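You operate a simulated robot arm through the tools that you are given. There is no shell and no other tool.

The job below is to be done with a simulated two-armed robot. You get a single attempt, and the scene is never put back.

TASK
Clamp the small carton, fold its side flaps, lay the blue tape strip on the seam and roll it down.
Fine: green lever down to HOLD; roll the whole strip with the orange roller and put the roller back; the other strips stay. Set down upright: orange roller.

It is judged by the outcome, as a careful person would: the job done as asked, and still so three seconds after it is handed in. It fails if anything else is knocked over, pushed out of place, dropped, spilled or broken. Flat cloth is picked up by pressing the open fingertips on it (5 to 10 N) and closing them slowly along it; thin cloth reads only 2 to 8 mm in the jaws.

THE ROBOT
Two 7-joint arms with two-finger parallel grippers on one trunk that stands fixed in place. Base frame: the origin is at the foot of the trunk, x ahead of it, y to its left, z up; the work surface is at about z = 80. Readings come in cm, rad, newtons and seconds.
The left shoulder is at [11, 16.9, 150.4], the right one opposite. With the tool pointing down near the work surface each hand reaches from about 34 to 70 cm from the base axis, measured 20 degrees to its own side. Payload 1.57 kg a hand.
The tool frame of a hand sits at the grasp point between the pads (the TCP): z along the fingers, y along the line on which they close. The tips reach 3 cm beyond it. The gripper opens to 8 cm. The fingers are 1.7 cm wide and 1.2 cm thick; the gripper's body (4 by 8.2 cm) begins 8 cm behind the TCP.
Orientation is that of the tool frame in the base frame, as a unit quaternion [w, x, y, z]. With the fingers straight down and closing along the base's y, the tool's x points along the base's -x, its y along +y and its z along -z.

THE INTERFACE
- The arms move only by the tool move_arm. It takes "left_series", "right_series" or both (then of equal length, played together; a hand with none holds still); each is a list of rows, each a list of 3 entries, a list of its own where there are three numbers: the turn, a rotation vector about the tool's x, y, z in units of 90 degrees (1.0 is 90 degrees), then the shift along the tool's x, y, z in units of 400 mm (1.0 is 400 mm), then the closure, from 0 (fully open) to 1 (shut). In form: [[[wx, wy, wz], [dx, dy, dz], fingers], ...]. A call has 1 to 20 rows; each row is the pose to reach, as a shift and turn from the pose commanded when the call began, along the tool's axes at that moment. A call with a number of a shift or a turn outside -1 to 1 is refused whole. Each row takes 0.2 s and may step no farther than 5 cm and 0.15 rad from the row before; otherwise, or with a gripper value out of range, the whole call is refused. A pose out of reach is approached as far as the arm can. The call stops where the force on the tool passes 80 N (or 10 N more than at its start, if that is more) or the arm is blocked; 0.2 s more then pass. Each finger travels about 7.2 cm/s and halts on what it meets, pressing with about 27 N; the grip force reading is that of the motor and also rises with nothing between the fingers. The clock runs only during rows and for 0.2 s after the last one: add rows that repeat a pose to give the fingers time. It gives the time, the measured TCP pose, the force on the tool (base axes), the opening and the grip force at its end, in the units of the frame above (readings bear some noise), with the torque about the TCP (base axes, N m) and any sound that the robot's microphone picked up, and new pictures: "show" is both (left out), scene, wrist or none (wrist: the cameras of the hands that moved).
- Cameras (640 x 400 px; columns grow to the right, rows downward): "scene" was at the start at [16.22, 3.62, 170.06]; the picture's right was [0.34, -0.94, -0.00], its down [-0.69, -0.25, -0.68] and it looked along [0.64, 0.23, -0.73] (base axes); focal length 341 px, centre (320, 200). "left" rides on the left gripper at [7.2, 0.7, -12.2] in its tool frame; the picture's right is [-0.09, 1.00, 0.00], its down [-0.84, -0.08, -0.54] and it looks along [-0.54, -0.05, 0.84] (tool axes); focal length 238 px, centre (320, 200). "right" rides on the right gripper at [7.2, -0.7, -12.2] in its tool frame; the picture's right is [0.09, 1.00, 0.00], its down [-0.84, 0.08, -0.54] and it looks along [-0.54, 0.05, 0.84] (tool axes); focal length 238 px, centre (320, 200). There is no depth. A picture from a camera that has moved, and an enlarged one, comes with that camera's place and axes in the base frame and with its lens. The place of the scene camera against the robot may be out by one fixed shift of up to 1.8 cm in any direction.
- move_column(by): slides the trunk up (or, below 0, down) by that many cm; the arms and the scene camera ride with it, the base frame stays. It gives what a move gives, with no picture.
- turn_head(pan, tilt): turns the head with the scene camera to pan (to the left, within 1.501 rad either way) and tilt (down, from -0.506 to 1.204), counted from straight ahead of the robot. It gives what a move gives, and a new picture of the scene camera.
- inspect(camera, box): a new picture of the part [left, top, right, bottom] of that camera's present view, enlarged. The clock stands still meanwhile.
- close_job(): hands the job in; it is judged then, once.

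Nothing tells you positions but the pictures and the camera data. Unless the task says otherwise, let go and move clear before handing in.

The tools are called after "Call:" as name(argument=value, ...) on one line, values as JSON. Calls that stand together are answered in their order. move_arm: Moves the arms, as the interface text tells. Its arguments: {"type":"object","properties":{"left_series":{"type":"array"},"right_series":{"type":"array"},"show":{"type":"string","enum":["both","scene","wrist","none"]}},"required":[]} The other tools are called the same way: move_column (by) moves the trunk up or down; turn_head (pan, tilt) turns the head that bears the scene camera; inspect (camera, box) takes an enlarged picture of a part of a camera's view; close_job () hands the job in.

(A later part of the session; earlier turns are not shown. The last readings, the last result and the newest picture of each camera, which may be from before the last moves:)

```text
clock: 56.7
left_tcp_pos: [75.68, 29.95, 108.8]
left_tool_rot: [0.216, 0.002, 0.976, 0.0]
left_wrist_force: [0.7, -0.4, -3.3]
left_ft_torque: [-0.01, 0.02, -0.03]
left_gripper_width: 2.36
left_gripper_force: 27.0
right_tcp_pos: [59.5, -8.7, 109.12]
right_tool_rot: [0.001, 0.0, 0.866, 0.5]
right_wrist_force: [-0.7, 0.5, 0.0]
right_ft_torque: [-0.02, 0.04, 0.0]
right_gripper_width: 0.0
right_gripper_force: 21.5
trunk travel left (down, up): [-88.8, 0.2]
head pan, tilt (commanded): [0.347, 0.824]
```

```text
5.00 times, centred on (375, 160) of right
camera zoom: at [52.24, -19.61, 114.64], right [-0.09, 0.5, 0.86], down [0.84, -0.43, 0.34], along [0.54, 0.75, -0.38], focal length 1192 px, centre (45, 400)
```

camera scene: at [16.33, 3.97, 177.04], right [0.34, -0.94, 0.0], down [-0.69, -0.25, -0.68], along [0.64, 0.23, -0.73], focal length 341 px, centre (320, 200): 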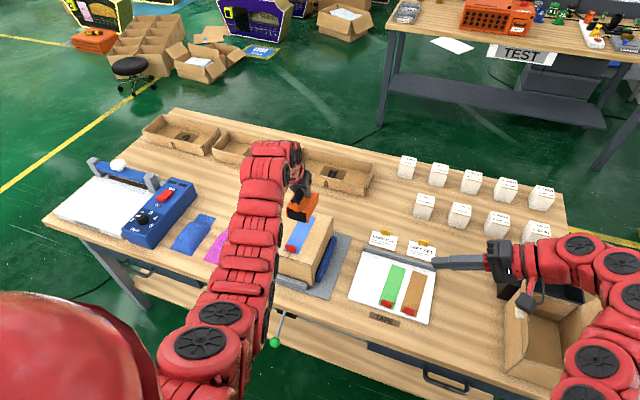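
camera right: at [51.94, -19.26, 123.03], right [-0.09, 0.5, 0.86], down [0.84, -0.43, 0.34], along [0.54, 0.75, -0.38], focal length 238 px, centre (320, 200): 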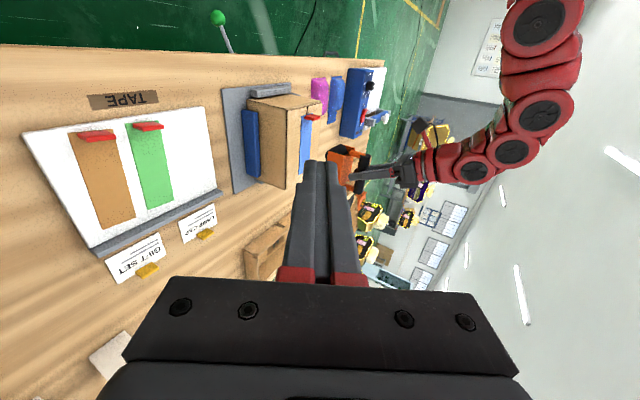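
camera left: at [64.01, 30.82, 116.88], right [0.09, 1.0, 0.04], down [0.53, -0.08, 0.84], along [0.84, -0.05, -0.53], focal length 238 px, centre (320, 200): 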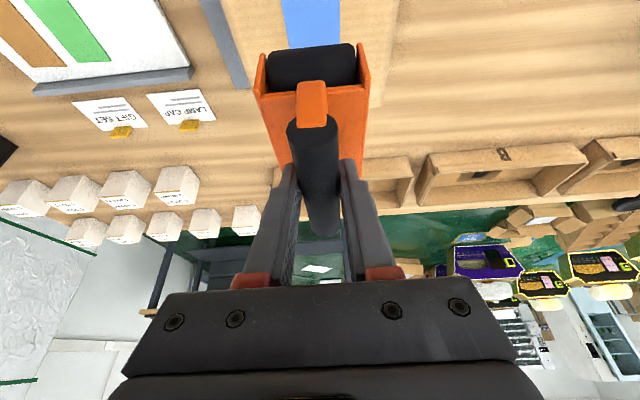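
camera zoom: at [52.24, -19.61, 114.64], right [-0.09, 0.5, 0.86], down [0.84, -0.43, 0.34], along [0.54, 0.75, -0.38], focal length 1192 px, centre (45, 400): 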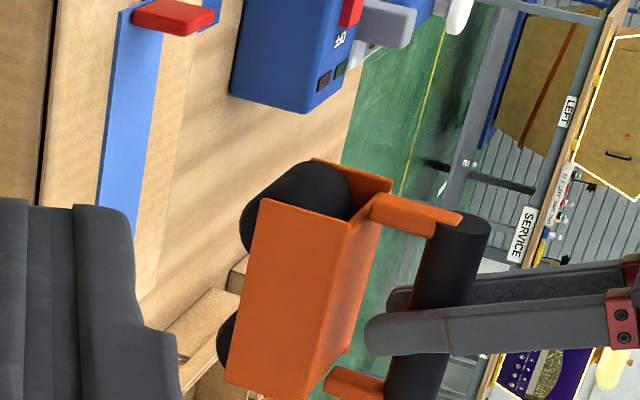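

The side view shows two rollers flush with the side plates, protruding ~0.9 cm below them. I lower the right camera hand a bit for monitoring and bring the roller down to just above the strip, clear of the red tab.

Call:
move_arm(left_series=[[[0, 0, 0], [0.0577, 0.0075, 0.0587], 0.9], [[0, 0, 0], [0.1153, 0.0075, 0.1173], 0.9]], right_series=[[[0, 0, 0], [0, -0.087, 0.05], 1], [[0, 0, 0], [0, -0.173, 0.1], 1]])

Call:
inspect(camera="right", box=[260, 80, 420, 220])

Call:
inspect(camera="scene", box=[260, 170, 350, 270])

```text
clock: 57.3
left_tcp_pos: [73.11, 30.33, 102.62]
left_tool_rot: [0.215, 0.002, 0.977, 0.0]
left_wrist_force: [-0.4, 1.4, -4.6]
left_ft_torque: [-0.01, 0.04, -0.01]
left_gripper_width: 2.37
left_gripper_force: 27.1
right_tcp_pos: [59.43, -8.53, 101.3]
right_tool_rot: [0.001, 0.001, 0.866, 0.501]
right_wrist_force: [-0.1, 0.1, 0.3]
right_ft_torque: [0.04, -0.02, 0.04]
right_gripper_width: 0.0
right_gripper_force: 21.6
trunk travel left (down, up): [-88.8, 0.2]
head pan, tilt (commanded): [0.347, 0.824]
camera scene: at [16.39, 3.61, 177.04], right [0.34, -0.94, 0.0], down [-0.69, -0.25, -0.68], along [0.64, 0.23, -0.73], focal length 341 px, centre (320, 200)
camera right: at [52.08, -19.41, 106.97], right [-0.09, 0.5, 0.86], down [0.84, -0.43, 0.34], along [0.54, 0.75, -0.38], focal length 238 px, centre (320, 200)
camera left: at [61.48, 31.11, 110.71], right [0.09, 1.0, 0.04], down [0.53, -0.08, 0.84], along [0.84, -0.05, -0.53], focal length 238 px, centre (320, 200)
```

scene: 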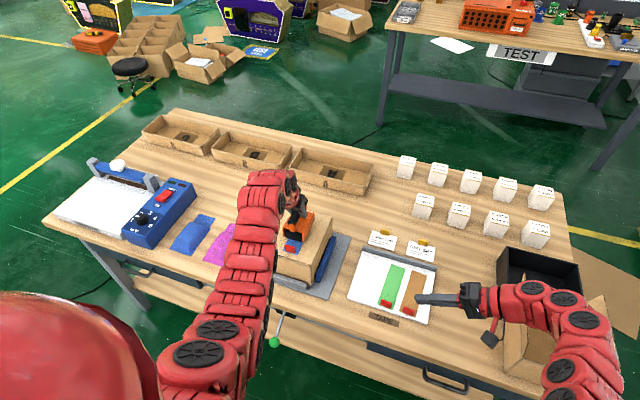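
right: 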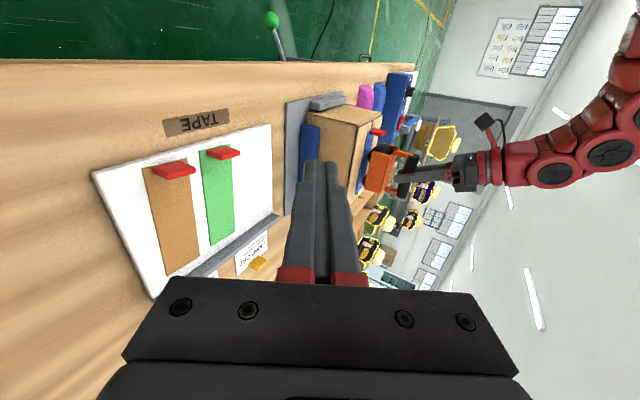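
left: 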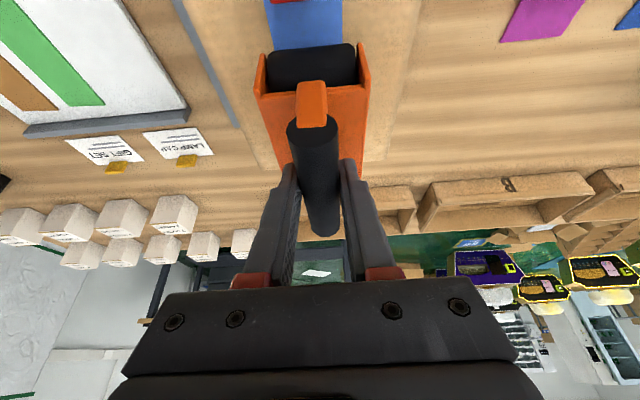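

```text
2.86 times, centred on (340, 150) of right
camera zoom: at [52.08, -19.41, 106.97], right [-0.09, 0.5, 0.86], down [0.84, -0.43, 0.34], along [0.54, 0.75, -0.38], focal length 681 px, centre (263, 343)
```

zoom: 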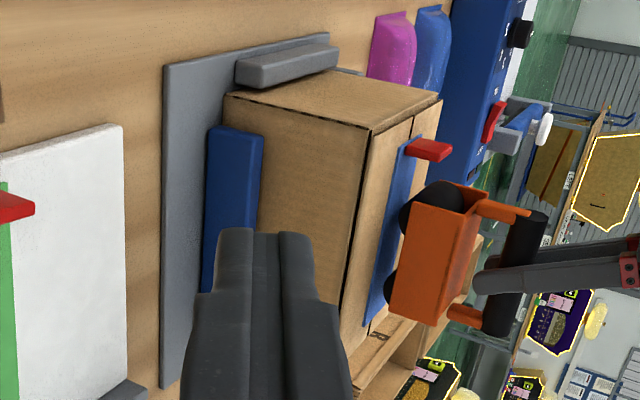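

```text
4.00 times, centred on (305, 220) of scene
camera zoom: at [16.39, 3.61, 177.04], right [0.34, -0.94, 0.0], down [-0.69, -0.25, -0.68], along [0.64, 0.23, -0.73], focal length 1364 px, centre (380, 120)
```

zoom: 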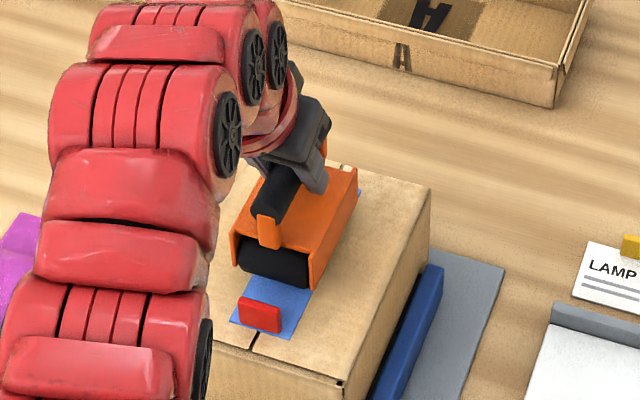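

Roller is centred over the strip, about 1 cm above it. I lower gently toward contact.

Call:
move_arm(left_series=[[[0, 0, 0], [0.0042, 0, 0.0091], 0.9], [[0, 0, 0], [0.0074, 0, 0.0159], 0.9], [[0, 0, 0], [0.0095, 0, 0.0204], 0.9]], show="none")

```text
clock: 58.1
left_tcp_pos: [73.37, 30.38, 102.1]
left_tool_rot: [0.217, 0.001, 0.976, 0.0]
left_wrist_force: [-0.2, 0.4, -3.2]
left_ft_torque: [-0.04, 0.06, 0.0]
left_gripper_width: 2.35
left_gripper_force: 26.8
right_tcp_pos: [59.14, -8.42, 101.5]
right_tool_rot: [0.001, 0.001, 0.866, 0.5]
right_wrist_force: [-0.5, 1.1, 0.2]
right_ft_torque: [0.01, -0.03, 0.01]
right_gripper_width: 0.0
right_gripper_force: 21.1
trunk travel left (down, up): [-88.8, 0.2]
head pan, tilt (commanded): [0.347, 0.824]
```

Call:
move_arm(left_series=[[[0, 0, 0], [0.0021, 0, 0.0045], 0.9], [[0, 0, 0], [0.0042, 0, 0.0091], 0.9]], show="none")

```text
clock: 58.7
left_tcp_pos: [73.43, 30.35, 101.83]
left_tool_rot: [0.218, 0.002, 0.976, 0.001]
left_wrist_force: [-0.2, 2.0, 8.1]
left_ft_torque: [-0.11, 0.11, 0.02]
left_gripper_width: 2.34
left_gripper_force: 26.6
right_tcp_pos: [59.09, -8.43, 101.55]
right_tool_rot: [0.002, -0.001, 0.866, 0.5]
right_wrist_force: [-0.7, -0.5, 0.1]
right_ft_torque: [0.01, 0.01, 0.01]
right_gripper_width: 0.0
right_gripper_force: 21.0
trunk travel left (down, up): [-88.8, 0.2]
head pan, tilt (commanded): [0.347, 0.824]
```

Contact with ~11 N of pressing force. I roll slowly toward the far end.

Call:
move_arm(left_series=[[[0, 0, 0], [-0.0187, 0, 0.0087], 0.9], [[0, 0, 0], [-0.0374, 0, 0.0174], 0.9], [[0, 0, 0], [-0.0561, 0, 0.0261], 0.9], [[0, 0, 0], [-0.0748, 0, 0.0348], 0.9], [[0, 0, 0], [-0.0935, 0, 0.0435], 0.9]])

Call:
inspect(camera="right", box=[260, 80, 420, 220])

Call:
inspect(camera="scene", box=[260, 170, 350, 270])

```text
clock: 59.9
left_tcp_pos: [77.46, 30.36, 101.71]
left_tool_rot: [0.217, 0.002, 0.976, 0.0]
left_wrist_force: [0.4, 3.1, 10.6]
left_ft_torque: [0.07, 0.32, 0.0]
left_gripper_width: 2.35
left_gripper_force: 27.6
right_tcp_pos: [59.05, -8.4, 101.38]
right_tool_rot: [0.001, 0.0, 0.866, 0.5]
right_wrist_force: [0.1, 0.4, 0.2]
right_ft_torque: [0.02, 0.02, 0.0]
right_gripper_width: 0.03
right_gripper_force: 21.4
trunk travel left (down, up): [-88.8, 0.2]
head pan, tilt (commanded): [0.347, 0.824]
camera scene: at [16.11, 3.63, 177.07], right [0.34, -0.94, 0.0], down [-0.69, -0.25, -0.68], along [0.64, 0.23, -0.73], focal length 341 px, centre (320, 200)
camera left: at [65.87, 31.11, 109.81], right [0.09, 1.0, 0.04], down [0.53, -0.08, 0.85], along [0.85, -0.05, -0.53], focal length 238 px, centre (320, 200)
```

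scene: 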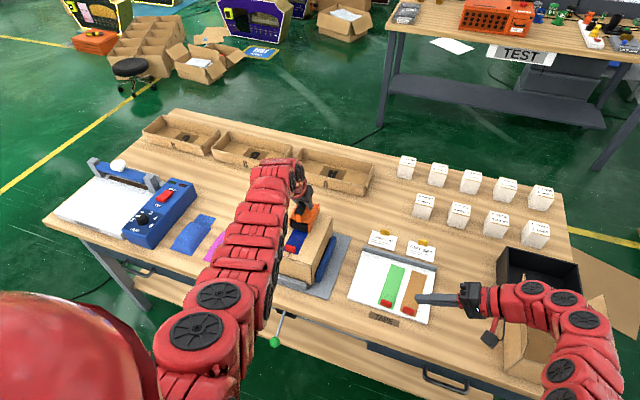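
left: 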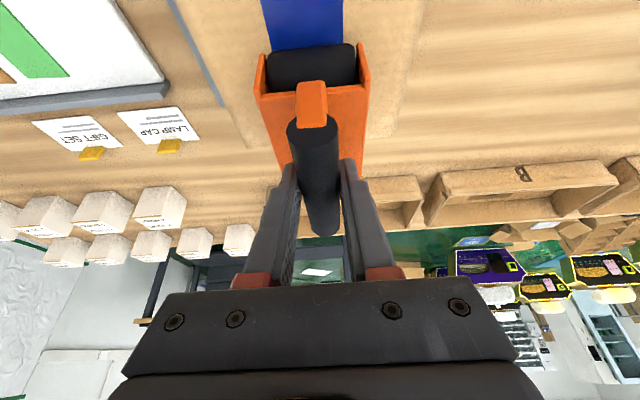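

```text
2.86 times, centred on (340, 150) of right
camera zoom: at [51.94, -19.4, 107.09], right [-0.09, 0.5, 0.86], down [0.83, -0.43, 0.34], along [0.54, 0.75, -0.37], focal length 681 px, centre (263, 343)
```

zoom: 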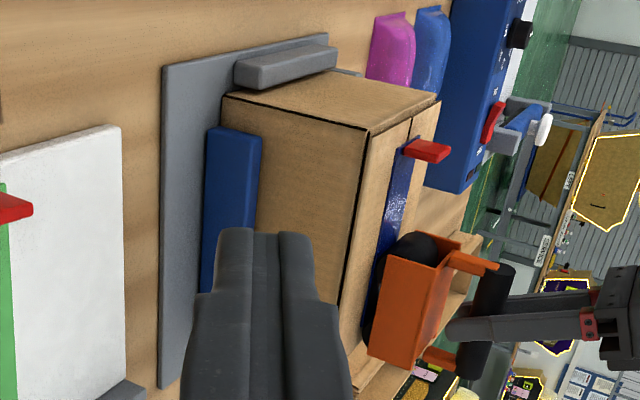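

```text
4.00 times, centred on (305, 220) of scene
camera zoom: at [16.11, 3.63, 177.07], right [0.34, -0.94, 0.0], down [-0.69, -0.25, -0.68], along [0.64, 0.23, -0.73], focal length 1364 px, centre (380, 120)
```

zoom: 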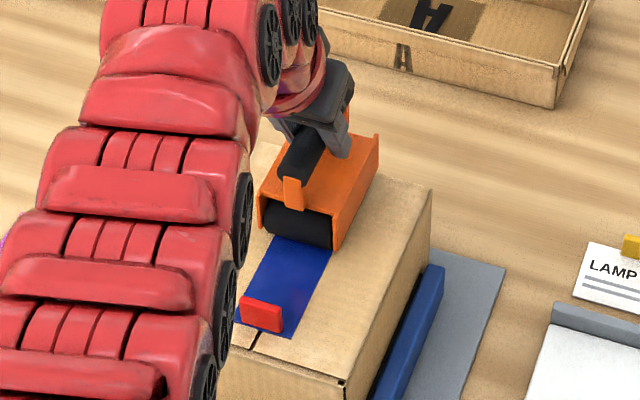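

The tape has turned glossy dark blue where rolled. I continue past the far end.

Call:
move_arm(left_series=[[[0, 0, 0], [-0.017, 0, 0.0079], 0.9], [[0, 0, 0], [-0.034, 0, 0.0158], 0.9], [[0, 0, 0], [-0.051, 0, 0.0237], 0.9], [[0, 0, 0], [-0.068, 0, 0.0316], 0.9]])

Call:
inspect(camera="right", box=[260, 80, 420, 220])

Call:
inspect(camera="scene", box=[260, 170, 350, 270])

```text
clock: 60.9
left_tcp_pos: [78.48, 30.21, 101.79]
left_tool_rot: [0.216, 0.002, 0.976, -0.001]
left_wrist_force: [0.0, 0.1, 2.2]
left_ft_torque: [-0.03, 0.15, -0.01]
left_gripper_width: 2.35
left_gripper_force: 26.8
left hand out of reach, approached as far as the arm can: row 2, 3, 4
right_tcp_pos: [59.19, -8.43, 101.6]
right_tool_rot: [0.002, 0.0, 0.866, 0.5]
right_wrist_force: [0.6, -1.2, 0.2]
right_ft_torque: [-0.02, 0.03, 0.01]
right_gripper_width: 0.01
right_gripper_force: 21.4
trunk travel left (down, up): [-88.8, 0.2]
head pan, tilt (commanded): [0.347, 0.824]
camera scene: at [16.21, 3.6, 177.05], right [0.34, -0.94, 0.0], down [-0.69, -0.25, -0.68], along [0.64, 0.23, -0.73], focal length 341 px, centre (320, 200)
camera left: at [66.72, 31.03, 109.86], right [0.09, 1.0, 0.04], down [0.53, -0.08, 0.84], along [0.84, -0.05, -0.54], focal length 238 px, centre (320, 200)
```

scene: 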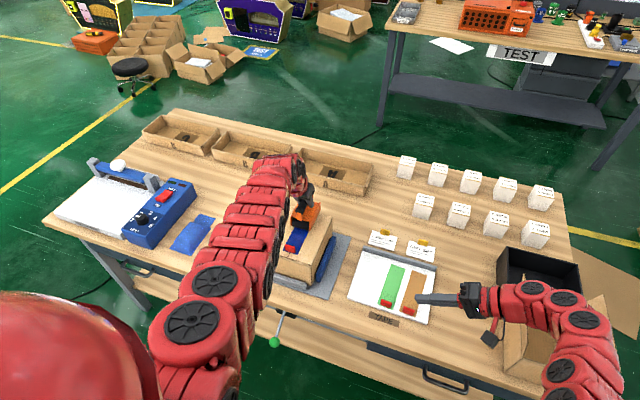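
left: 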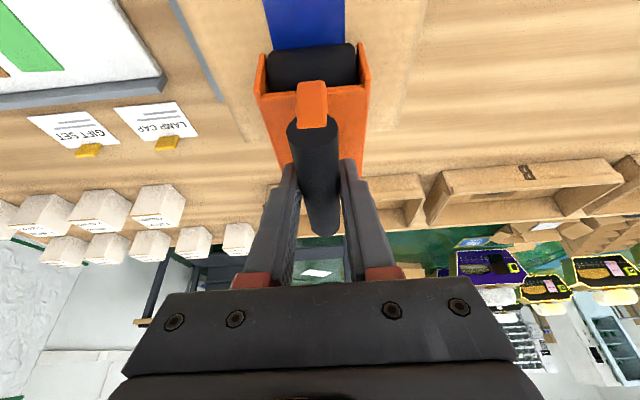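

```text
2.86 times, centred on (340, 150) of right
camera zoom: at [52.0, -19.43, 107.05], right [-0.09, 0.5, 0.86], down [0.84, -0.43, 0.34], along [0.54, 0.75, -0.38], focal length 681 px, centre (263, 343)
```

zoom: 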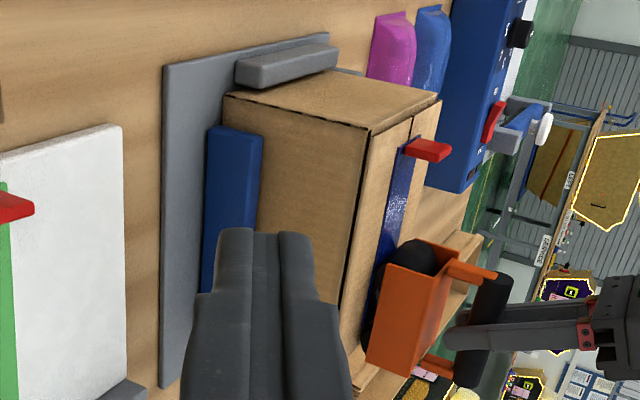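

```text
4.00 times, centred on (305, 220) of scene
camera zoom: at [16.21, 3.6, 177.05], right [0.34, -0.94, 0.0], down [-0.69, -0.25, -0.68], along [0.64, 0.23, -0.73], focal length 1364 px, centre (380, 120)
```

zoom: 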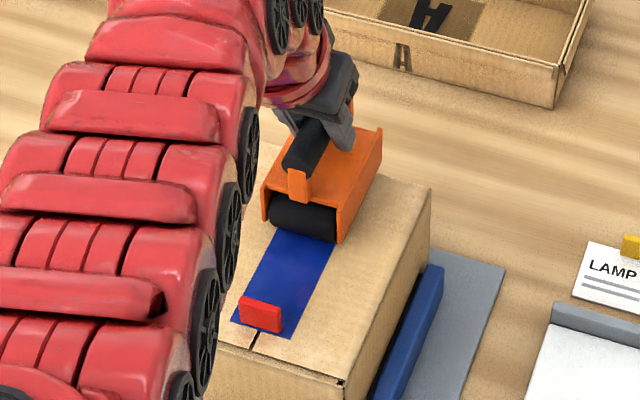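

The arm reaches its limit at x≈78.5, with the far roller already beyond the strip's end. I roll back toward the tab with steady pressure.

Call:
move_arm(left_series=[[[0, 0, 0], [0.017, 0, -0.0065], 0.9], [[0, 0, 0], [0.0336, 0, -0.0142], 0.9], [[0, 0, 0], [0.0501, 0, -0.0219], 0.9], [[0, 0, 0], [0.0667, 0, -0.0296], 0.9], [[0, 0, 0], [0.0832, 0, -0.0373], 0.9], [[0, 0, 0], [0.0998, 0, -0.045], 0.9], [[0, 0, 0], [0.1163, 0, -0.0527], 0.9], [[0, 0, 0], [0.1329, 0, -0.0604], 0.9]])

Call:
inspect(camera="right", box=[290, 100, 420, 200])

Call:
inspect(camera="scene", box=[260, 170, 350, 270])

```text
clock: 62.7
left_tcp_pos: [72.39, 30.26, 101.81]
left_tool_rot: [0.216, 0.001, 0.976, -0.001]
left_wrist_force: [-0.1, 1.7, 1.6]
left_ft_torque: [0.09, -0.18, 0.09]
left_gripper_width: 2.36
left_gripper_force: 27.3
right_tcp_pos: [58.99, -8.47, 101.51]
right_tool_rot: [0.002, 0.0, 0.866, 0.5]
right_wrist_force: [-0.3, 0.0, -0.2]
right_ft_torque: [0.01, 0.01, 0.0]
right_gripper_width: 0.0
right_gripper_force: 21.1
trunk travel left (down, up): [-88.8, 0.2]
head pan, tilt (commanded): [0.347, 0.824]
camera scene: at [16.03, 3.62, 177.07], right [0.34, -0.94, 0.0], down [-0.69, -0.25, -0.68], along [0.64, 0.23, -0.73], focal length 341 px, centre (320, 200)
camera left: at [60.76, 31.23, 109.9], right [0.09, 1.0, 0.04], down [0.53, -0.08, 0.84], along [0.84, -0.05, -0.54], focal length 238 px, centre (320, 200)
```

scene: 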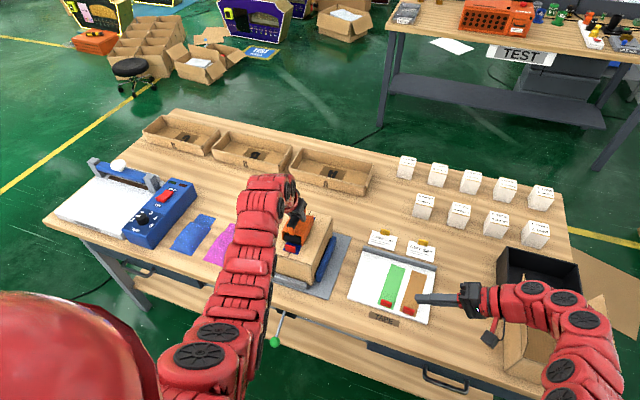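
left: 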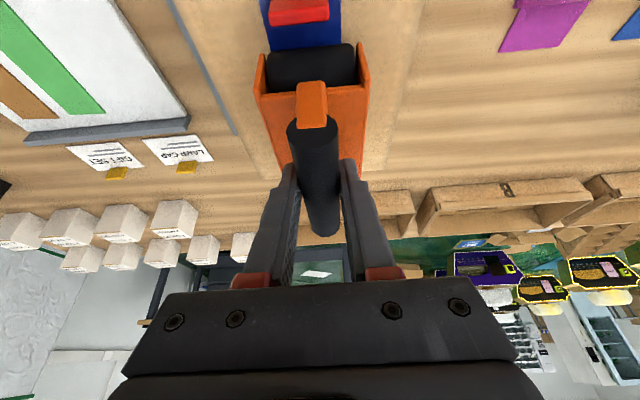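

```text
4.00 times, centred on (355, 150) of right
camera zoom: at [51.89, -19.41, 107.12], right [-0.09, 0.5, 0.86], down [0.83, -0.43, 0.34], along [0.54, 0.75, -0.37], focal length 953 px, centre (180, 400)
```

zoom: 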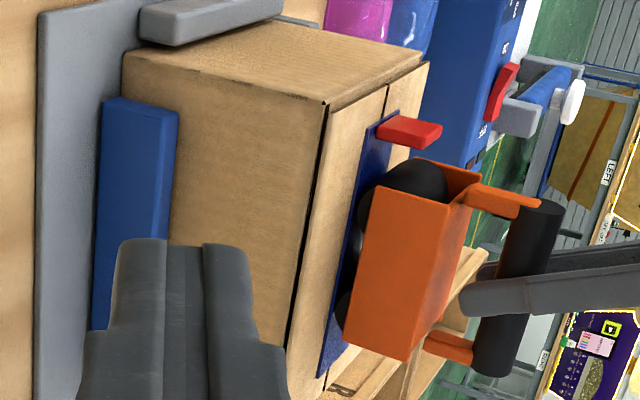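

```text
4.00 times, centred on (305, 220) of scene
camera zoom: at [16.03, 3.62, 177.07], right [0.34, -0.94, 0.0], down [-0.69, -0.25, -0.68], along [0.64, 0.23, -0.73], focal length 1364 px, centre (380, 120)
```

zoom: 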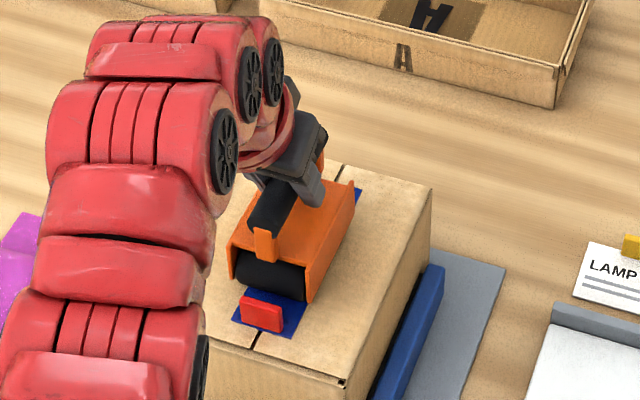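

Rolling is smooth and all visible tape is dark. I ease the near roller up to just short of the tab, pressing its edge slightly.

Call:
move_arm(left_series=[[[0, -0.006, 0], [0.01165, 0, -0.0046], 0.9], [[0, -0.011, 0], [0.0209, 0, -0.0084], 0.9], [[0, -0.011, 0], [0.0289, 0, -0.012], 0.9]], show="wrist")

Call:
inspect(camera="right", box=[290, 100, 420, 200])

Call:
inspect(camera="scene", box=[270, 190, 340, 260])

```text
clock: 63.5
left_tcp_pos: [71.33, 30.47, 101.8]
left_tool_rot: [0.226, 0.001, 0.974, -0.001]
left_wrist_force: [-0.1, 2.1, 8.6]
left_ft_torque: [0.04, 0.31, -0.04]
left_gripper_width: 2.32
left_gripper_force: 27.5
right_tcp_pos: [59.19, -8.54, 101.61]
right_tool_rot: [0.002, 0.0, 0.866, 0.5]
right_wrist_force: [0.5, 0.5, -0.6]
right_ft_torque: [-0.04, -0.01, 0.01]
right_gripper_width: 0.0
right_gripper_force: 21.4
trunk travel left (down, up): [-88.8, 0.2]
head pan, tilt (commanded): [0.347, 0.824]
camera left: at [59.51, 31.18, 109.66], right [0.09, 1.0, 0.04], down [0.51, -0.08, 0.85], along [0.85, -0.05, -0.52], focal length 238 px, centre (320, 200)
```

left: 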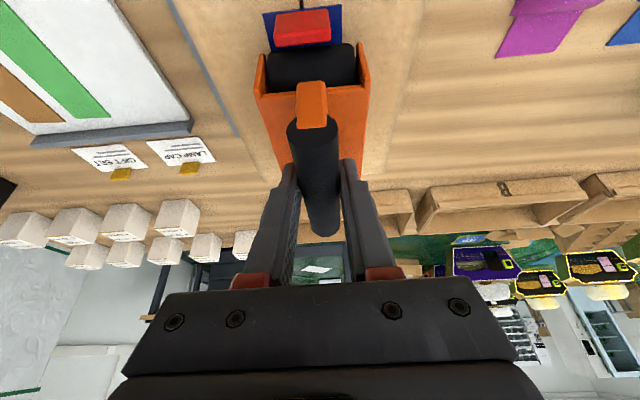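

```text
4.00 times, centred on (355, 150) of right
camera zoom: at [51.94, -19.43, 107.09], right [-0.09, 0.5, 0.86], down [0.83, -0.43, 0.34], along [0.54, 0.75, -0.37], focal length 953 px, centre (180, 400)
```

zoom: 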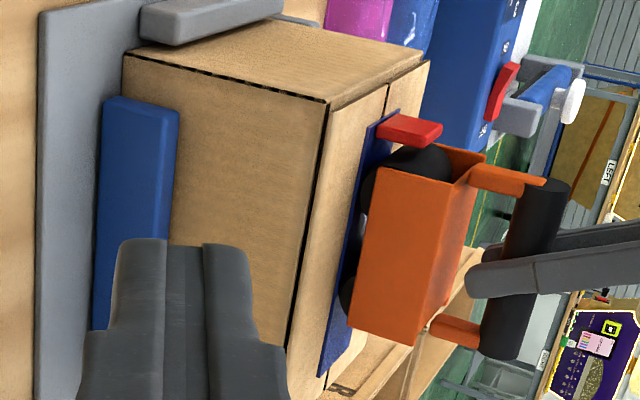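

```text
5.71 times, centred on (305, 225) of scene
camera zoom: at [16.11, 3.58, 177.08], right [0.34, -0.94, 0.0], down [-0.69, -0.25, -0.68], along [0.64, 0.23, -0.73], focal length 1948 px, centre (406, 57)
```

zoom: 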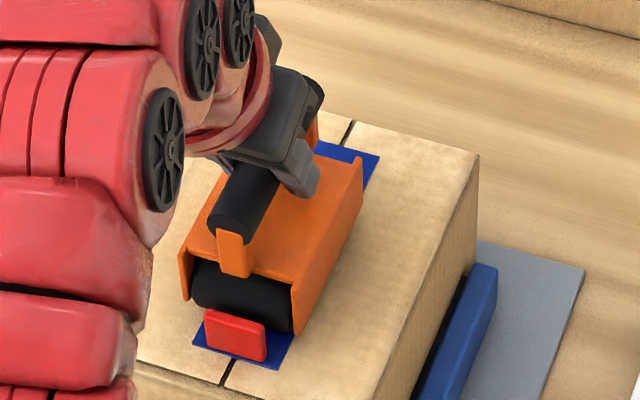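

Near roller is right at the tab with ~12 N on it. I roll forward again so the near roller covers the near half, then pitch slightly so the far roller presses the far half.

Call:
move_arm(left_series=[[[0, 0, 0], [-0.0175, 0, 0.0086], 0.9], [[0, 0, 0], [-0.035, 0, 0.0172], 0.9], [[0, 0, 0], [-0.0525, 0, 0.0257], 0.9], [[0, 0, 0], [-0.07, 0, 0.0343], 0.9], [[0, 0, 0], [-0.0875, 0, 0.0429], 0.9], [[0, 0, 0], [-0.105, 0, 0.0515], 0.9]], show="none")

```text
clock: 64.9
left_tcp_pos: [76.02, 30.5, 101.78]
left_tool_rot: [0.225, 0.002, 0.974, 0.001]
left_wrist_force: [0.6, -0.7, 8.5]
left_ft_torque: [-0.06, 0.34, 0.03]
left_gripper_width: 2.34
left_gripper_force: 27.0
right_tcp_pos: [59.21, -8.54, 101.6]
right_tool_rot: [0.002, 0.0, 0.865, 0.501]
right_wrist_force: [0.3, -0.7, 0.1]
right_ft_torque: [0.03, -0.01, 0.0]
right_gripper_width: 0.0
right_gripper_force: 21.9
trunk travel left (down, up): [-88.8, 0.2]
head pan, tilt (commanded): [0.347, 0.824]
```

Call:
move_arm(left_series=[[[0, 0.011, 0], [0, 0, 0], 0.9], [[0, 0.022, 0], [0.00055, 0, 0.0011], 0.9], [[0, 0.022, 0], [0.014, 0, -0.0055], 0.9], [[0, 0.022, 0], [0.0275, 0, -0.0121], 0.9], [[0, 0.022, 0], [0.041, 0, -0.0187], 0.9], [[0, 0.022, 0], [0.0544, 0, -0.0253], 0.9], [[0, 0.022, 0], [0.0679, 0, -0.0319], 0.9]], show="none")

```text
clock: 66.5
left_tcp_pos: [72.96, 30.46, 101.84]
left_tool_rot: [0.209, 0.001, 0.978, 0.0]
left_wrist_force: [0.4, 0.7, 14.3]
left_ft_torque: [-0.03, -0.58, 0.02]
left_gripper_width: 2.36
left_gripper_force: 26.9
right_tcp_pos: [59.1, -8.5, 101.5]
right_tool_rot: [0.002, -0.001, 0.865, 0.501]
right_wrist_force: [0.0, 0.6, 0.6]
right_ft_torque: [0.02, 0.04, 0.01]
right_gripper_width: 0.01
right_gripper_force: 21.5
trunk travel left (down, up): [-88.8, 0.2]
head pan, tilt (commanded): [0.347, 0.824]
```

Call:
move_arm(left_series=[[[0, 0, 0], [-0.0176, 0, 0.007], 0.9], [[0, 0, 0], [-0.0349, 0, 0.0148], 0.9], [[0, 0, 0], [-0.0521, 0, 0.0225], 0.9], [[0, 0, 0], [-0.0694, 0, 0.0302], 0.9], [[0, 0, 0], [-0.0867, 0, 0.038], 0.9], [[0, 0, 0], [-0.104, 0, 0.0457], 0.9], [[0, 0, 0], [-0.1213, 0, 0.0534], 0.9]])

Call:
inspect(camera="right", box=[290, 100, 420, 200])

Call:
inspect(camera="scene", box=[270, 190, 340, 260])

```text
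clock: 68.1
left_tcp_pos: [78.01, 30.53, 101.64]
left_tool_rot: [0.207, 0.001, 0.978, 0.0]
left_wrist_force: [1.9, 2.9, 4.6]
left_ft_torque: [0.13, -0.14, 0.03]
left_gripper_width: 2.31
left_gripper_force: 26.8
left hand out of reach, approached as far as the arm can: row 7
right_tcp_pos: [59.19, -8.45, 101.49]
right_tool_rot: [0.002, -0.001, 0.866, 0.5]
right_wrist_force: [0.6, 0.5, -0.5]
right_ft_torque: [-0.02, 0.02, -0.01]
right_gripper_width: 0.0
right_gripper_force: 21.3
trunk travel left (down, up): [-88.8, 0.2]
head pan, tilt (commanded): [0.347, 0.824]
camera scene: at [16.16, 3.63, 177.05], right [0.34, -0.94, 0.0], down [-0.69, -0.25, -0.68], along [0.64, 0.23, -0.73], focal length 341 px, centre (320, 200)
camera left: at [66.42, 31.18, 110.02], right [0.09, 1.0, 0.04], down [0.55, -0.08, 0.83], along [0.83, -0.05, -0.55], focal length 238 px, centre (320, 200)
```

scene: 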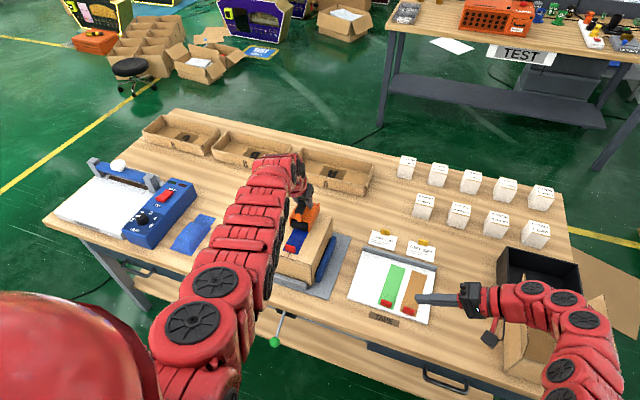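
left: 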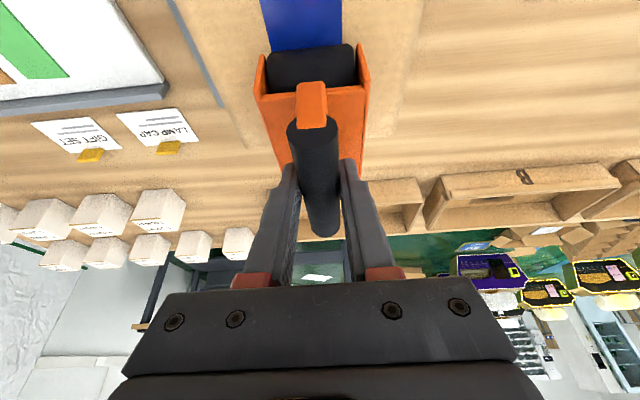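

```text
4.00 times, centred on (355, 150) of right
camera zoom: at [51.97, -19.39, 107.06], right [-0.09, 0.5, 0.86], down [0.84, -0.43, 0.34], along [0.54, 0.75, -0.38], focal length 953 px, centre (180, 400)
```

zoom: 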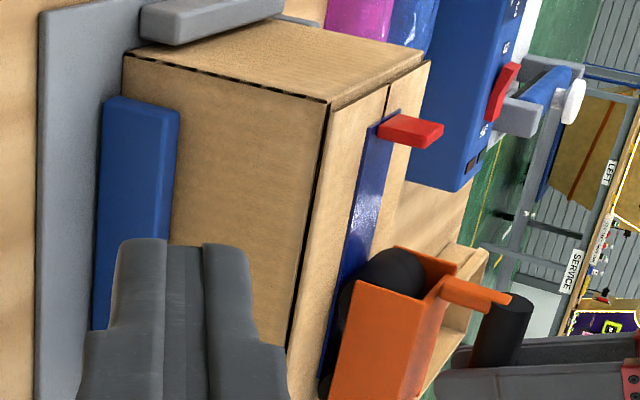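

```text
5.71 times, centred on (305, 225) of scene
camera zoom: at [16.16, 3.63, 177.05], right [0.34, -0.94, 0.0], down [-0.69, -0.25, -0.68], along [0.64, 0.23, -0.73], focal length 1948 px, centre (406, 57)
```

zoom: 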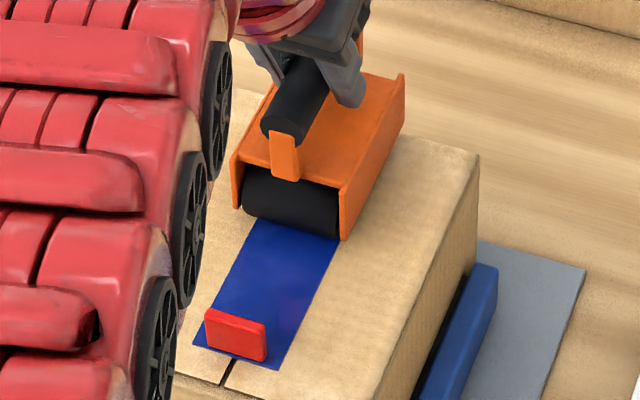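

The whole strip is rolled, carton undisturbed. I lift the roller straight off and retreat the right hand out of the way.

Call:
move_arm(left_series=[[[0, 0, 0], [-0.0101, 0, -0.0229], 0.9], [[0, -0.006, 0], [-0.0253, 0, -0.0571], 0.9], [[0, -0.0117, 0], [-0.0278, 0, -0.1244], 0.9], [[0, -0.0117, 0], [-0.0178, 0, -0.1945], 0.9], [[0, -0.0117, 0], [-0.0178, 0, -0.1945], 0.9], [[0, -0.0117, 0], [-0.0178, 0, -0.1945], 0.9]], right_series=[[[0.05, 0, 0], [0, 0.0244, -0.091], 1], [[0.1, 0, 0], [0, 0.0488, -0.182], 1], [[0.15, 0, 0], [0, 0.0732, -0.273], 1], [[0.2, 0, 0], [0, 0.0977, -0.364], 1], [[0.25, 0, 0], [0, 0.1221, -0.455], 1], [[0.3, 0, 0], [0, 0.1465, -0.546], 1]])

Call:
inspect(camera="scene", box=[250, 170, 370, 290])

```text
clock: 69.5
left_tcp_pos: [75.59, 30.3, 109.22]
left_tool_rot: [0.217, 0.002, 0.976, -0.001]
left_wrist_force: [0.5, 0.3, -3.6]
left_ft_torque: [0.02, 0.04, -0.02]
left_gripper_width: 2.31
left_gripper_force: 26.8
right_tcp_pos: [58.85, -24.79, 117.24]
right_tool_rot: [0.002, 0.002, 0.959, 0.283]
right_wrist_force: [-0.5, -0.4, 0.5]
right_ft_torque: [0.0, 0.0, -0.01]
right_gripper_width: 0.0
right_gripper_force: 21.5
trunk travel left (down, up): [-88.8, 0.2]
head pan, tilt (commanded): [0.347, 0.824]
camera scene: at [16.22, 3.57, 177.06], right [0.34, -0.94, 0.0], down [-0.69, -0.25, -0.68], along [0.64, 0.23, -0.73], focal length 341 px, centre (320, 200)
camera right: at [51.59, -31.97, 127.22], right [-0.09, 0.84, 0.54], down [0.84, -0.23, 0.5], along [0.54, 0.5, -0.68], focal length 238 px, centre (320, 200)
camera left: at [63.87, 31.1, 117.23], right [0.09, 1.0, 0.04], down [0.53, -0.08, 0.84], along [0.84, -0.05, -0.53], focal length 238 px, centre (320, 200)
```

scene: 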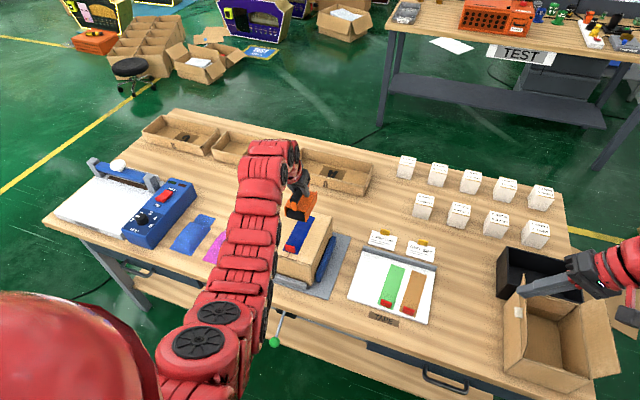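
right: 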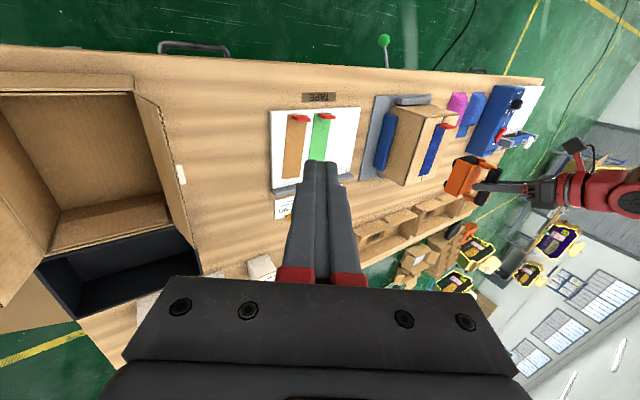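
left: 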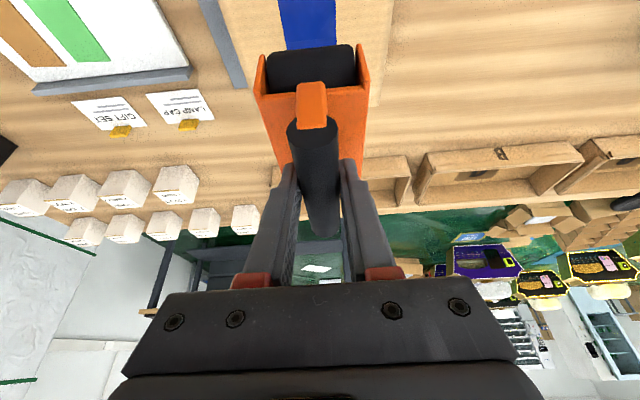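

```text
3.33 times, centred on (310, 230) of scene
camera zoom: at [16.22, 3.57, 177.06], right [0.34, -0.94, 0.0], down [-0.69, -0.25, -0.68], along [0.64, 0.23, -0.73], focal length 1136 px, centre (353, 100)
```

zoom: 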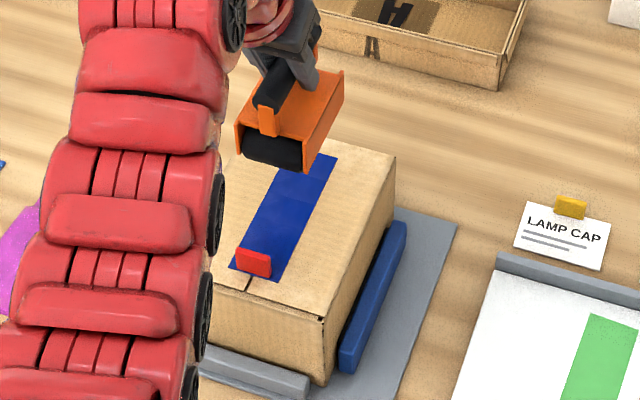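

The strip is uniformly dark blue on the seam. I finish retreating the right hand.

Call:
move_arm(right_series=[[[0.061, 0, 0], [-0.006, -0.028, -0.095], 1], [[0.122, 0, 0], [-0.0125, -0.056, -0.19], 1], [[0.183, 0, 0], [-0.019, -0.084, -0.285], 1], [[0.244, 0, 0], [-0.025, -0.112, -0.38], 1], [[0.305, 0, 0], [-0.031, -0.14, -0.475], 1], [[0.3656, 0, 0], [-0.0375, -0.1675, -0.57], 1]], show="scene")

```text
clock: 70.9
left_tcp_pos: [75.6, 30.43, 109.12]
left_tool_rot: [0.216, 0.0, 0.976, 0.0]
left_wrist_force: [-0.2, -0.4, -3.7]
left_ft_torque: [-0.01, 0.05, -0.01]
left_gripper_width: 2.37
left_gripper_force: 27.0
right_tcp_pos: [60.72, -42.48, 133.07]
right_tool_rot: [0.001, 0.0, 1.0, 0.002]
right_wrist_force: [-1.4, -0.3, 0.5]
right_ft_torque: [0.02, 0.0, -0.02]
right_gripper_width: 0.0
right_gripper_force: 21.4
trunk travel left (down, up): [-88.8, 0.2]
head pan, tilt (commanded): [0.347, 0.824]
camera scene: at [16.3, 3.67, 177.05], right [0.34, -0.94, 0.0], down [-0.69, -0.25, -0.68], along [0.64, 0.23, -0.73], focal length 341 px, centre (320, 200)
```

scene: 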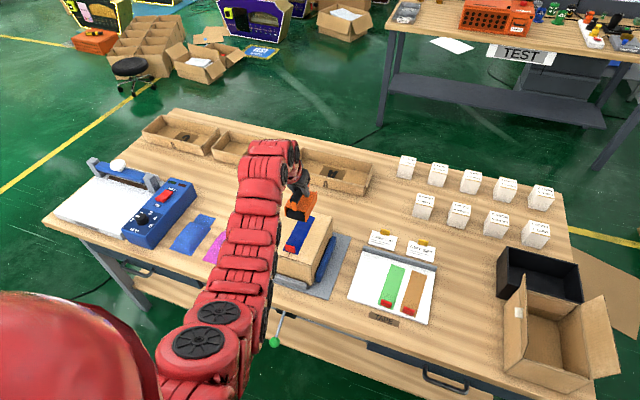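

Now I carry the roller back along the same path to its place.

Call:
move_arm(left_series=[[[0, 0, 0], [0, -0.1, 0], 0.9], [[0, 0, 0], [0, -0.2, 0], 0.9], [[0, 0, 0], [0, -0.3, 0], 0.9], [[0, 0, 0], [0, -0.4, 0], 0.9], [[0, 0, 0], [0, -0.5, 0], 0.9], [[0, 0, 0], [0, -0.6, 0], 0.9], [[0, 0, 0], [0, -0.7, 0], 0.9], [[0, 0, 0], [0.0181, -0.8, -0.0084], 0.9], [[0, 0, 0], [0.0453, -0.9025, -0.0211], 0.9]], show="none")

```text
clock: 72.9
left_tcp_pos: [73.18, -5.53, 109.11]
left_tool_rot: [0.216, 0.001, 0.976, 0.0]
left_wrist_force: [0.1, 1.1, -4.0]
left_ft_torque: [-0.02, 0.0, 0.02]
left_gripper_width: 2.33
left_gripper_force: 26.8
right_tcp_pos: [60.72, -42.69, 132.85]
right_tool_rot: [0.002, 0.0, 1.0, 0.002]
right_wrist_force: [0.5, 0.1, -0.1]
right_ft_torque: [0.01, -0.02, 0.02]
right_gripper_width: 0.02
right_gripper_force: 21.8
trunk travel left (down, up): [-88.8, 0.2]
head pan, tilt (commanded): [0.347, 0.824]
```

Call:
move_arm(left_series=[[[0, 0, 0], [0.0254, -0.083, -0.0118], 0.9], [[0, 0, 0], [0.0508, -0.166, -0.0236], 0.9], [[0, 0, 0], [0.0762, -0.249, -0.0354], 0.9], [[0, 0, 0], [0.1016, -0.332, -0.0472], 0.9], [[0, 0, 0], [0.127, -0.415, -0.059], 0.9], [[0, 0, 0], [0.127, -0.415, -0.059], 0.9]])

```text
clock: 74.3
left_tcp_pos: [67.75, -22.23, 109.06]
left_tool_rot: [0.216, 0.001, 0.976, -0.002]
left_wrist_force: [-0.1, -0.3, -3.3]
left_ft_torque: [0.02, 0.04, -0.01]
left_gripper_width: 2.35
left_gripper_force: 26.3
right_tcp_pos: [60.75, -42.4, 132.9]
right_tool_rot: [0.001, 0.0, 1.0, 0.001]
right_wrist_force: [-0.8, -0.2, -0.5]
right_ft_torque: [-0.01, -0.01, 0.01]
right_gripper_width: 0.0
right_gripper_force: 21.9
trunk travel left (down, up): [-88.8, 0.2]
head pan, tilt (commanded): [0.347, 0.824]
camera scene: at [16.31, 3.7, 177.05], right [0.34, -0.94, 0.0], down [-0.69, -0.25, -0.68], along [0.64, 0.23, -0.73], focal length 341 px, centre (320, 200)
camera left: at [56.07, -21.42, 117.15], right [0.09, 1.0, 0.04], down [0.53, -0.08, 0.84], along [0.84, -0.05, -0.53], focal length 238 px, centre (320, 200)
```

scene: 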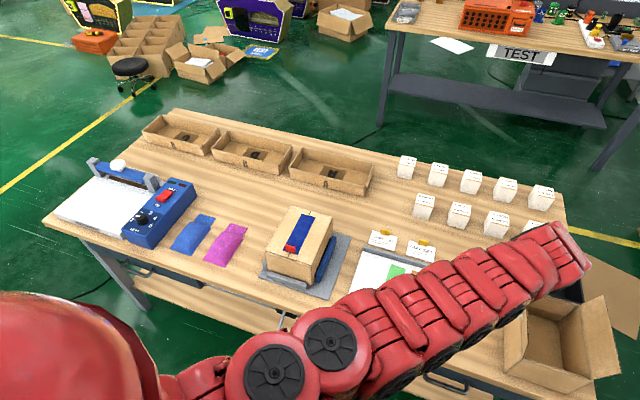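
left: 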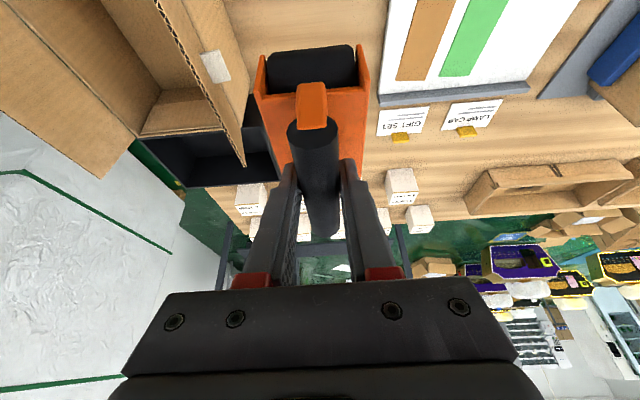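

I'm back above the original spot. I lower the trunk the same amount, slowing near the table.

Call:
move_column(by=-17.5)

Call:
inspect(camera="left", box=[160, 20, 480, 260])

```text
clock: 76.2
left_tcp_pos: [67.69, -22.25, 91.6]
left_tool_rot: [0.216, 0.001, 0.976, -0.001]
left_wrist_force: [0.5, 0.7, -2.6]
left_ft_torque: [0.01, 0.05, -0.05]
left_gripper_width: 2.33
left_gripper_force: 27.5
right_tcp_pos: [60.63, -42.54, 115.41]
right_tool_rot: [0.002, 0.001, 1.0, 0.0]
right_wrist_force: [0.2, -0.1, -0.1]
right_ft_torque: [-0.01, 0.0, -0.02]
right_gripper_width: 0.0
right_gripper_force: 21.8
trunk travel left (down, up): [-71.3, 17.7]
head pan, tilt (commanded): [0.347, 0.824]
```

```text
1.67 times, centred on (320, 140) of left
camera zoom: at [56.02, -21.48, 99.66], right [0.09, 1.0, 0.04], down [0.53, -0.08, 0.84], along [0.84, -0.05, -0.53], focal length 397 px, centre (320, 300)
```

zoom: 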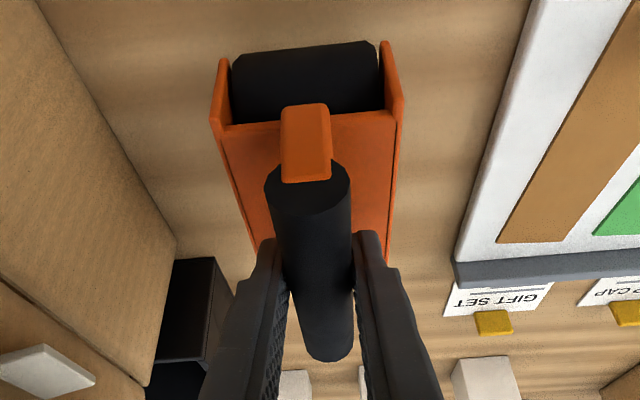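

Call:
move_column(by=-2.0)

```text
clock: 76.9
left_tcp_pos: [67.72, -22.22, 89.46]
left_tool_rot: [0.216, 0.001, 0.976, -0.001]
left_wrist_force: [0.8, 0.2, -3.9]
left_ft_torque: [-0.03, 0.03, -0.01]
left_gripper_width: 2.35
left_gripper_force: 27.3
right_tcp_pos: [60.73, -42.51, 113.46]
right_tool_rot: [0.001, 0.001, 1.0, 0.0]
right_wrist_force: [-0.1, -0.7, 0.1]
right_ft_torque: [0.03, 0.0, 0.01]
right_gripper_width: 0.0
right_gripper_force: 21.1
trunk travel left (down, up): [-69.3, 19.7]
head pan, tilt (commanded): [0.347, 0.824]
```

Call:
move_column(by=-0.25)

```text
clock: 77.4
left_tcp_pos: [67.67, -22.16, 89.32]
left_tool_rot: [0.216, 0.001, 0.976, -0.001]
left_wrist_force: [0.8, 0.4, -3.2]
left_ft_torque: [-0.01, 0.02, 0.0]
left_gripper_width: 2.34
left_gripper_force: 26.6
right_tcp_pos: [60.68, -42.5, 113.18]
right_tool_rot: [0.002, 0.001, 1.0, 0.001]
right_wrist_force: [0.2, 0.4, 0.5]
right_ft_torque: [0.0, 0.02, -0.02]
right_gripper_width: 0.0
right_gripper_force: 21.3
trunk travel left (down, up): [-69.1, 19.9]
head pan, tilt (commanded): [0.347, 0.824]
```

Call:
move_column(by=-0.12)

```text
clock: 77.9
left_tcp_pos: [67.68, -22.27, 89.29]
left_tool_rot: [0.217, 0.001, 0.976, -0.001]
left_wrist_force: [-0.6, 1.3, 0.9]
left_ft_torque: [0.03, 0.04, -0.04]
left_gripper_width: 2.35
left_gripper_force: 27.2
right_tcp_pos: [60.65, -42.48, 112.97]
right_tool_rot: [0.001, 0.001, 1.0, 0.001]
right_wrist_force: [-0.4, -0.3, 0.1]
right_ft_torque: [0.0, 0.02, -0.03]
right_gripper_width: 0.0
right_gripper_force: 21.1
trunk travel left (down, up): [-69.0, 20.0]
head pan, tilt (commanded): [0.347, 0.824]
```

The roller rests on the table (its weight is carried). I open the fingers slowly and retreat along the tool axis.

Call:
move_arm(left_series=[[[0, 0, 0], [0, 0, 0], 0.68], [[0, 0, 0], [0, 0, 0], 0.6], [[0, 0, 0], [0, 0, 0], 0.5], [[0, 0, 0], [0, 0, 0], 0.42], [[0, 0, 0], [0, 0, 0], 0.4]])

Call:
inspect(camera="left", box=[160, 20, 480, 260])

```text
clock: 79.1
left_tcp_pos: [67.69, -22.36, 89.22]
left_tool_rot: [0.216, 0.001, 0.976, -0.002]
left_wrist_force: [0.6, 0.1, 0.1]
left_ft_torque: [0.01, -0.02, -0.01]
left_gripper_width: 4.77
left_gripper_force: 0.1
right_tcp_pos: [60.57, -42.52, 113.09]
right_tool_rot: [0.002, 0.001, 1.0, 0.001]
right_wrist_force: [0.6, 0.4, -0.8]
right_ft_torque: [0.01, -0.03, 0.01]
right_gripper_width: 0.02
right_gripper_force: 21.3
trunk travel left (down, up): [-69.0, 20.0]
head pan, tilt (commanded): [0.347, 0.824]
camera scene: at [16.21, 3.6, 157.19], right [0.34, -0.94, 0.0], down [-0.69, -0.25, -0.68], along [0.64, 0.23, -0.73], focal length 341 px, centre (320, 200)
camera left: at [56.0, -21.47, 97.3], right [0.09, 1.0, 0.04], down [0.53, -0.08, 0.84], along [0.84, -0.05, -0.53], focal length 238 px, centre (320, 200)
```

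scene: 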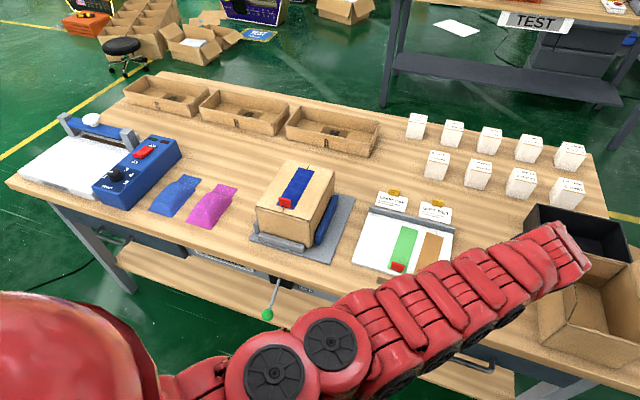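
left: 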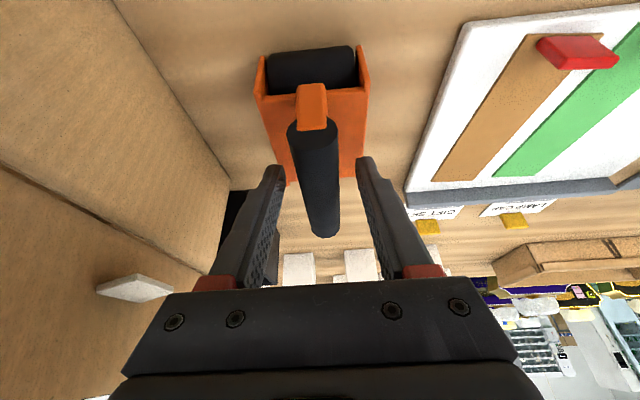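

```text
1.67 times, centred on (320, 140) of left
camera zoom: at [56.0, -21.47, 97.3], right [0.09, 1.0, 0.04], down [0.53, -0.08, 0.84], along [0.84, -0.05, -0.53], focal length 397 px, centre (320, 300)
```

zoom: 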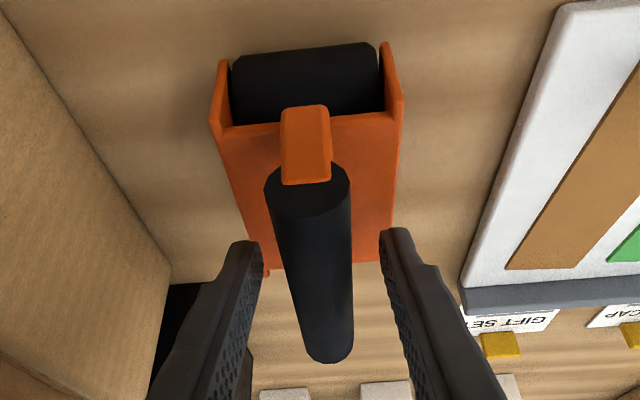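

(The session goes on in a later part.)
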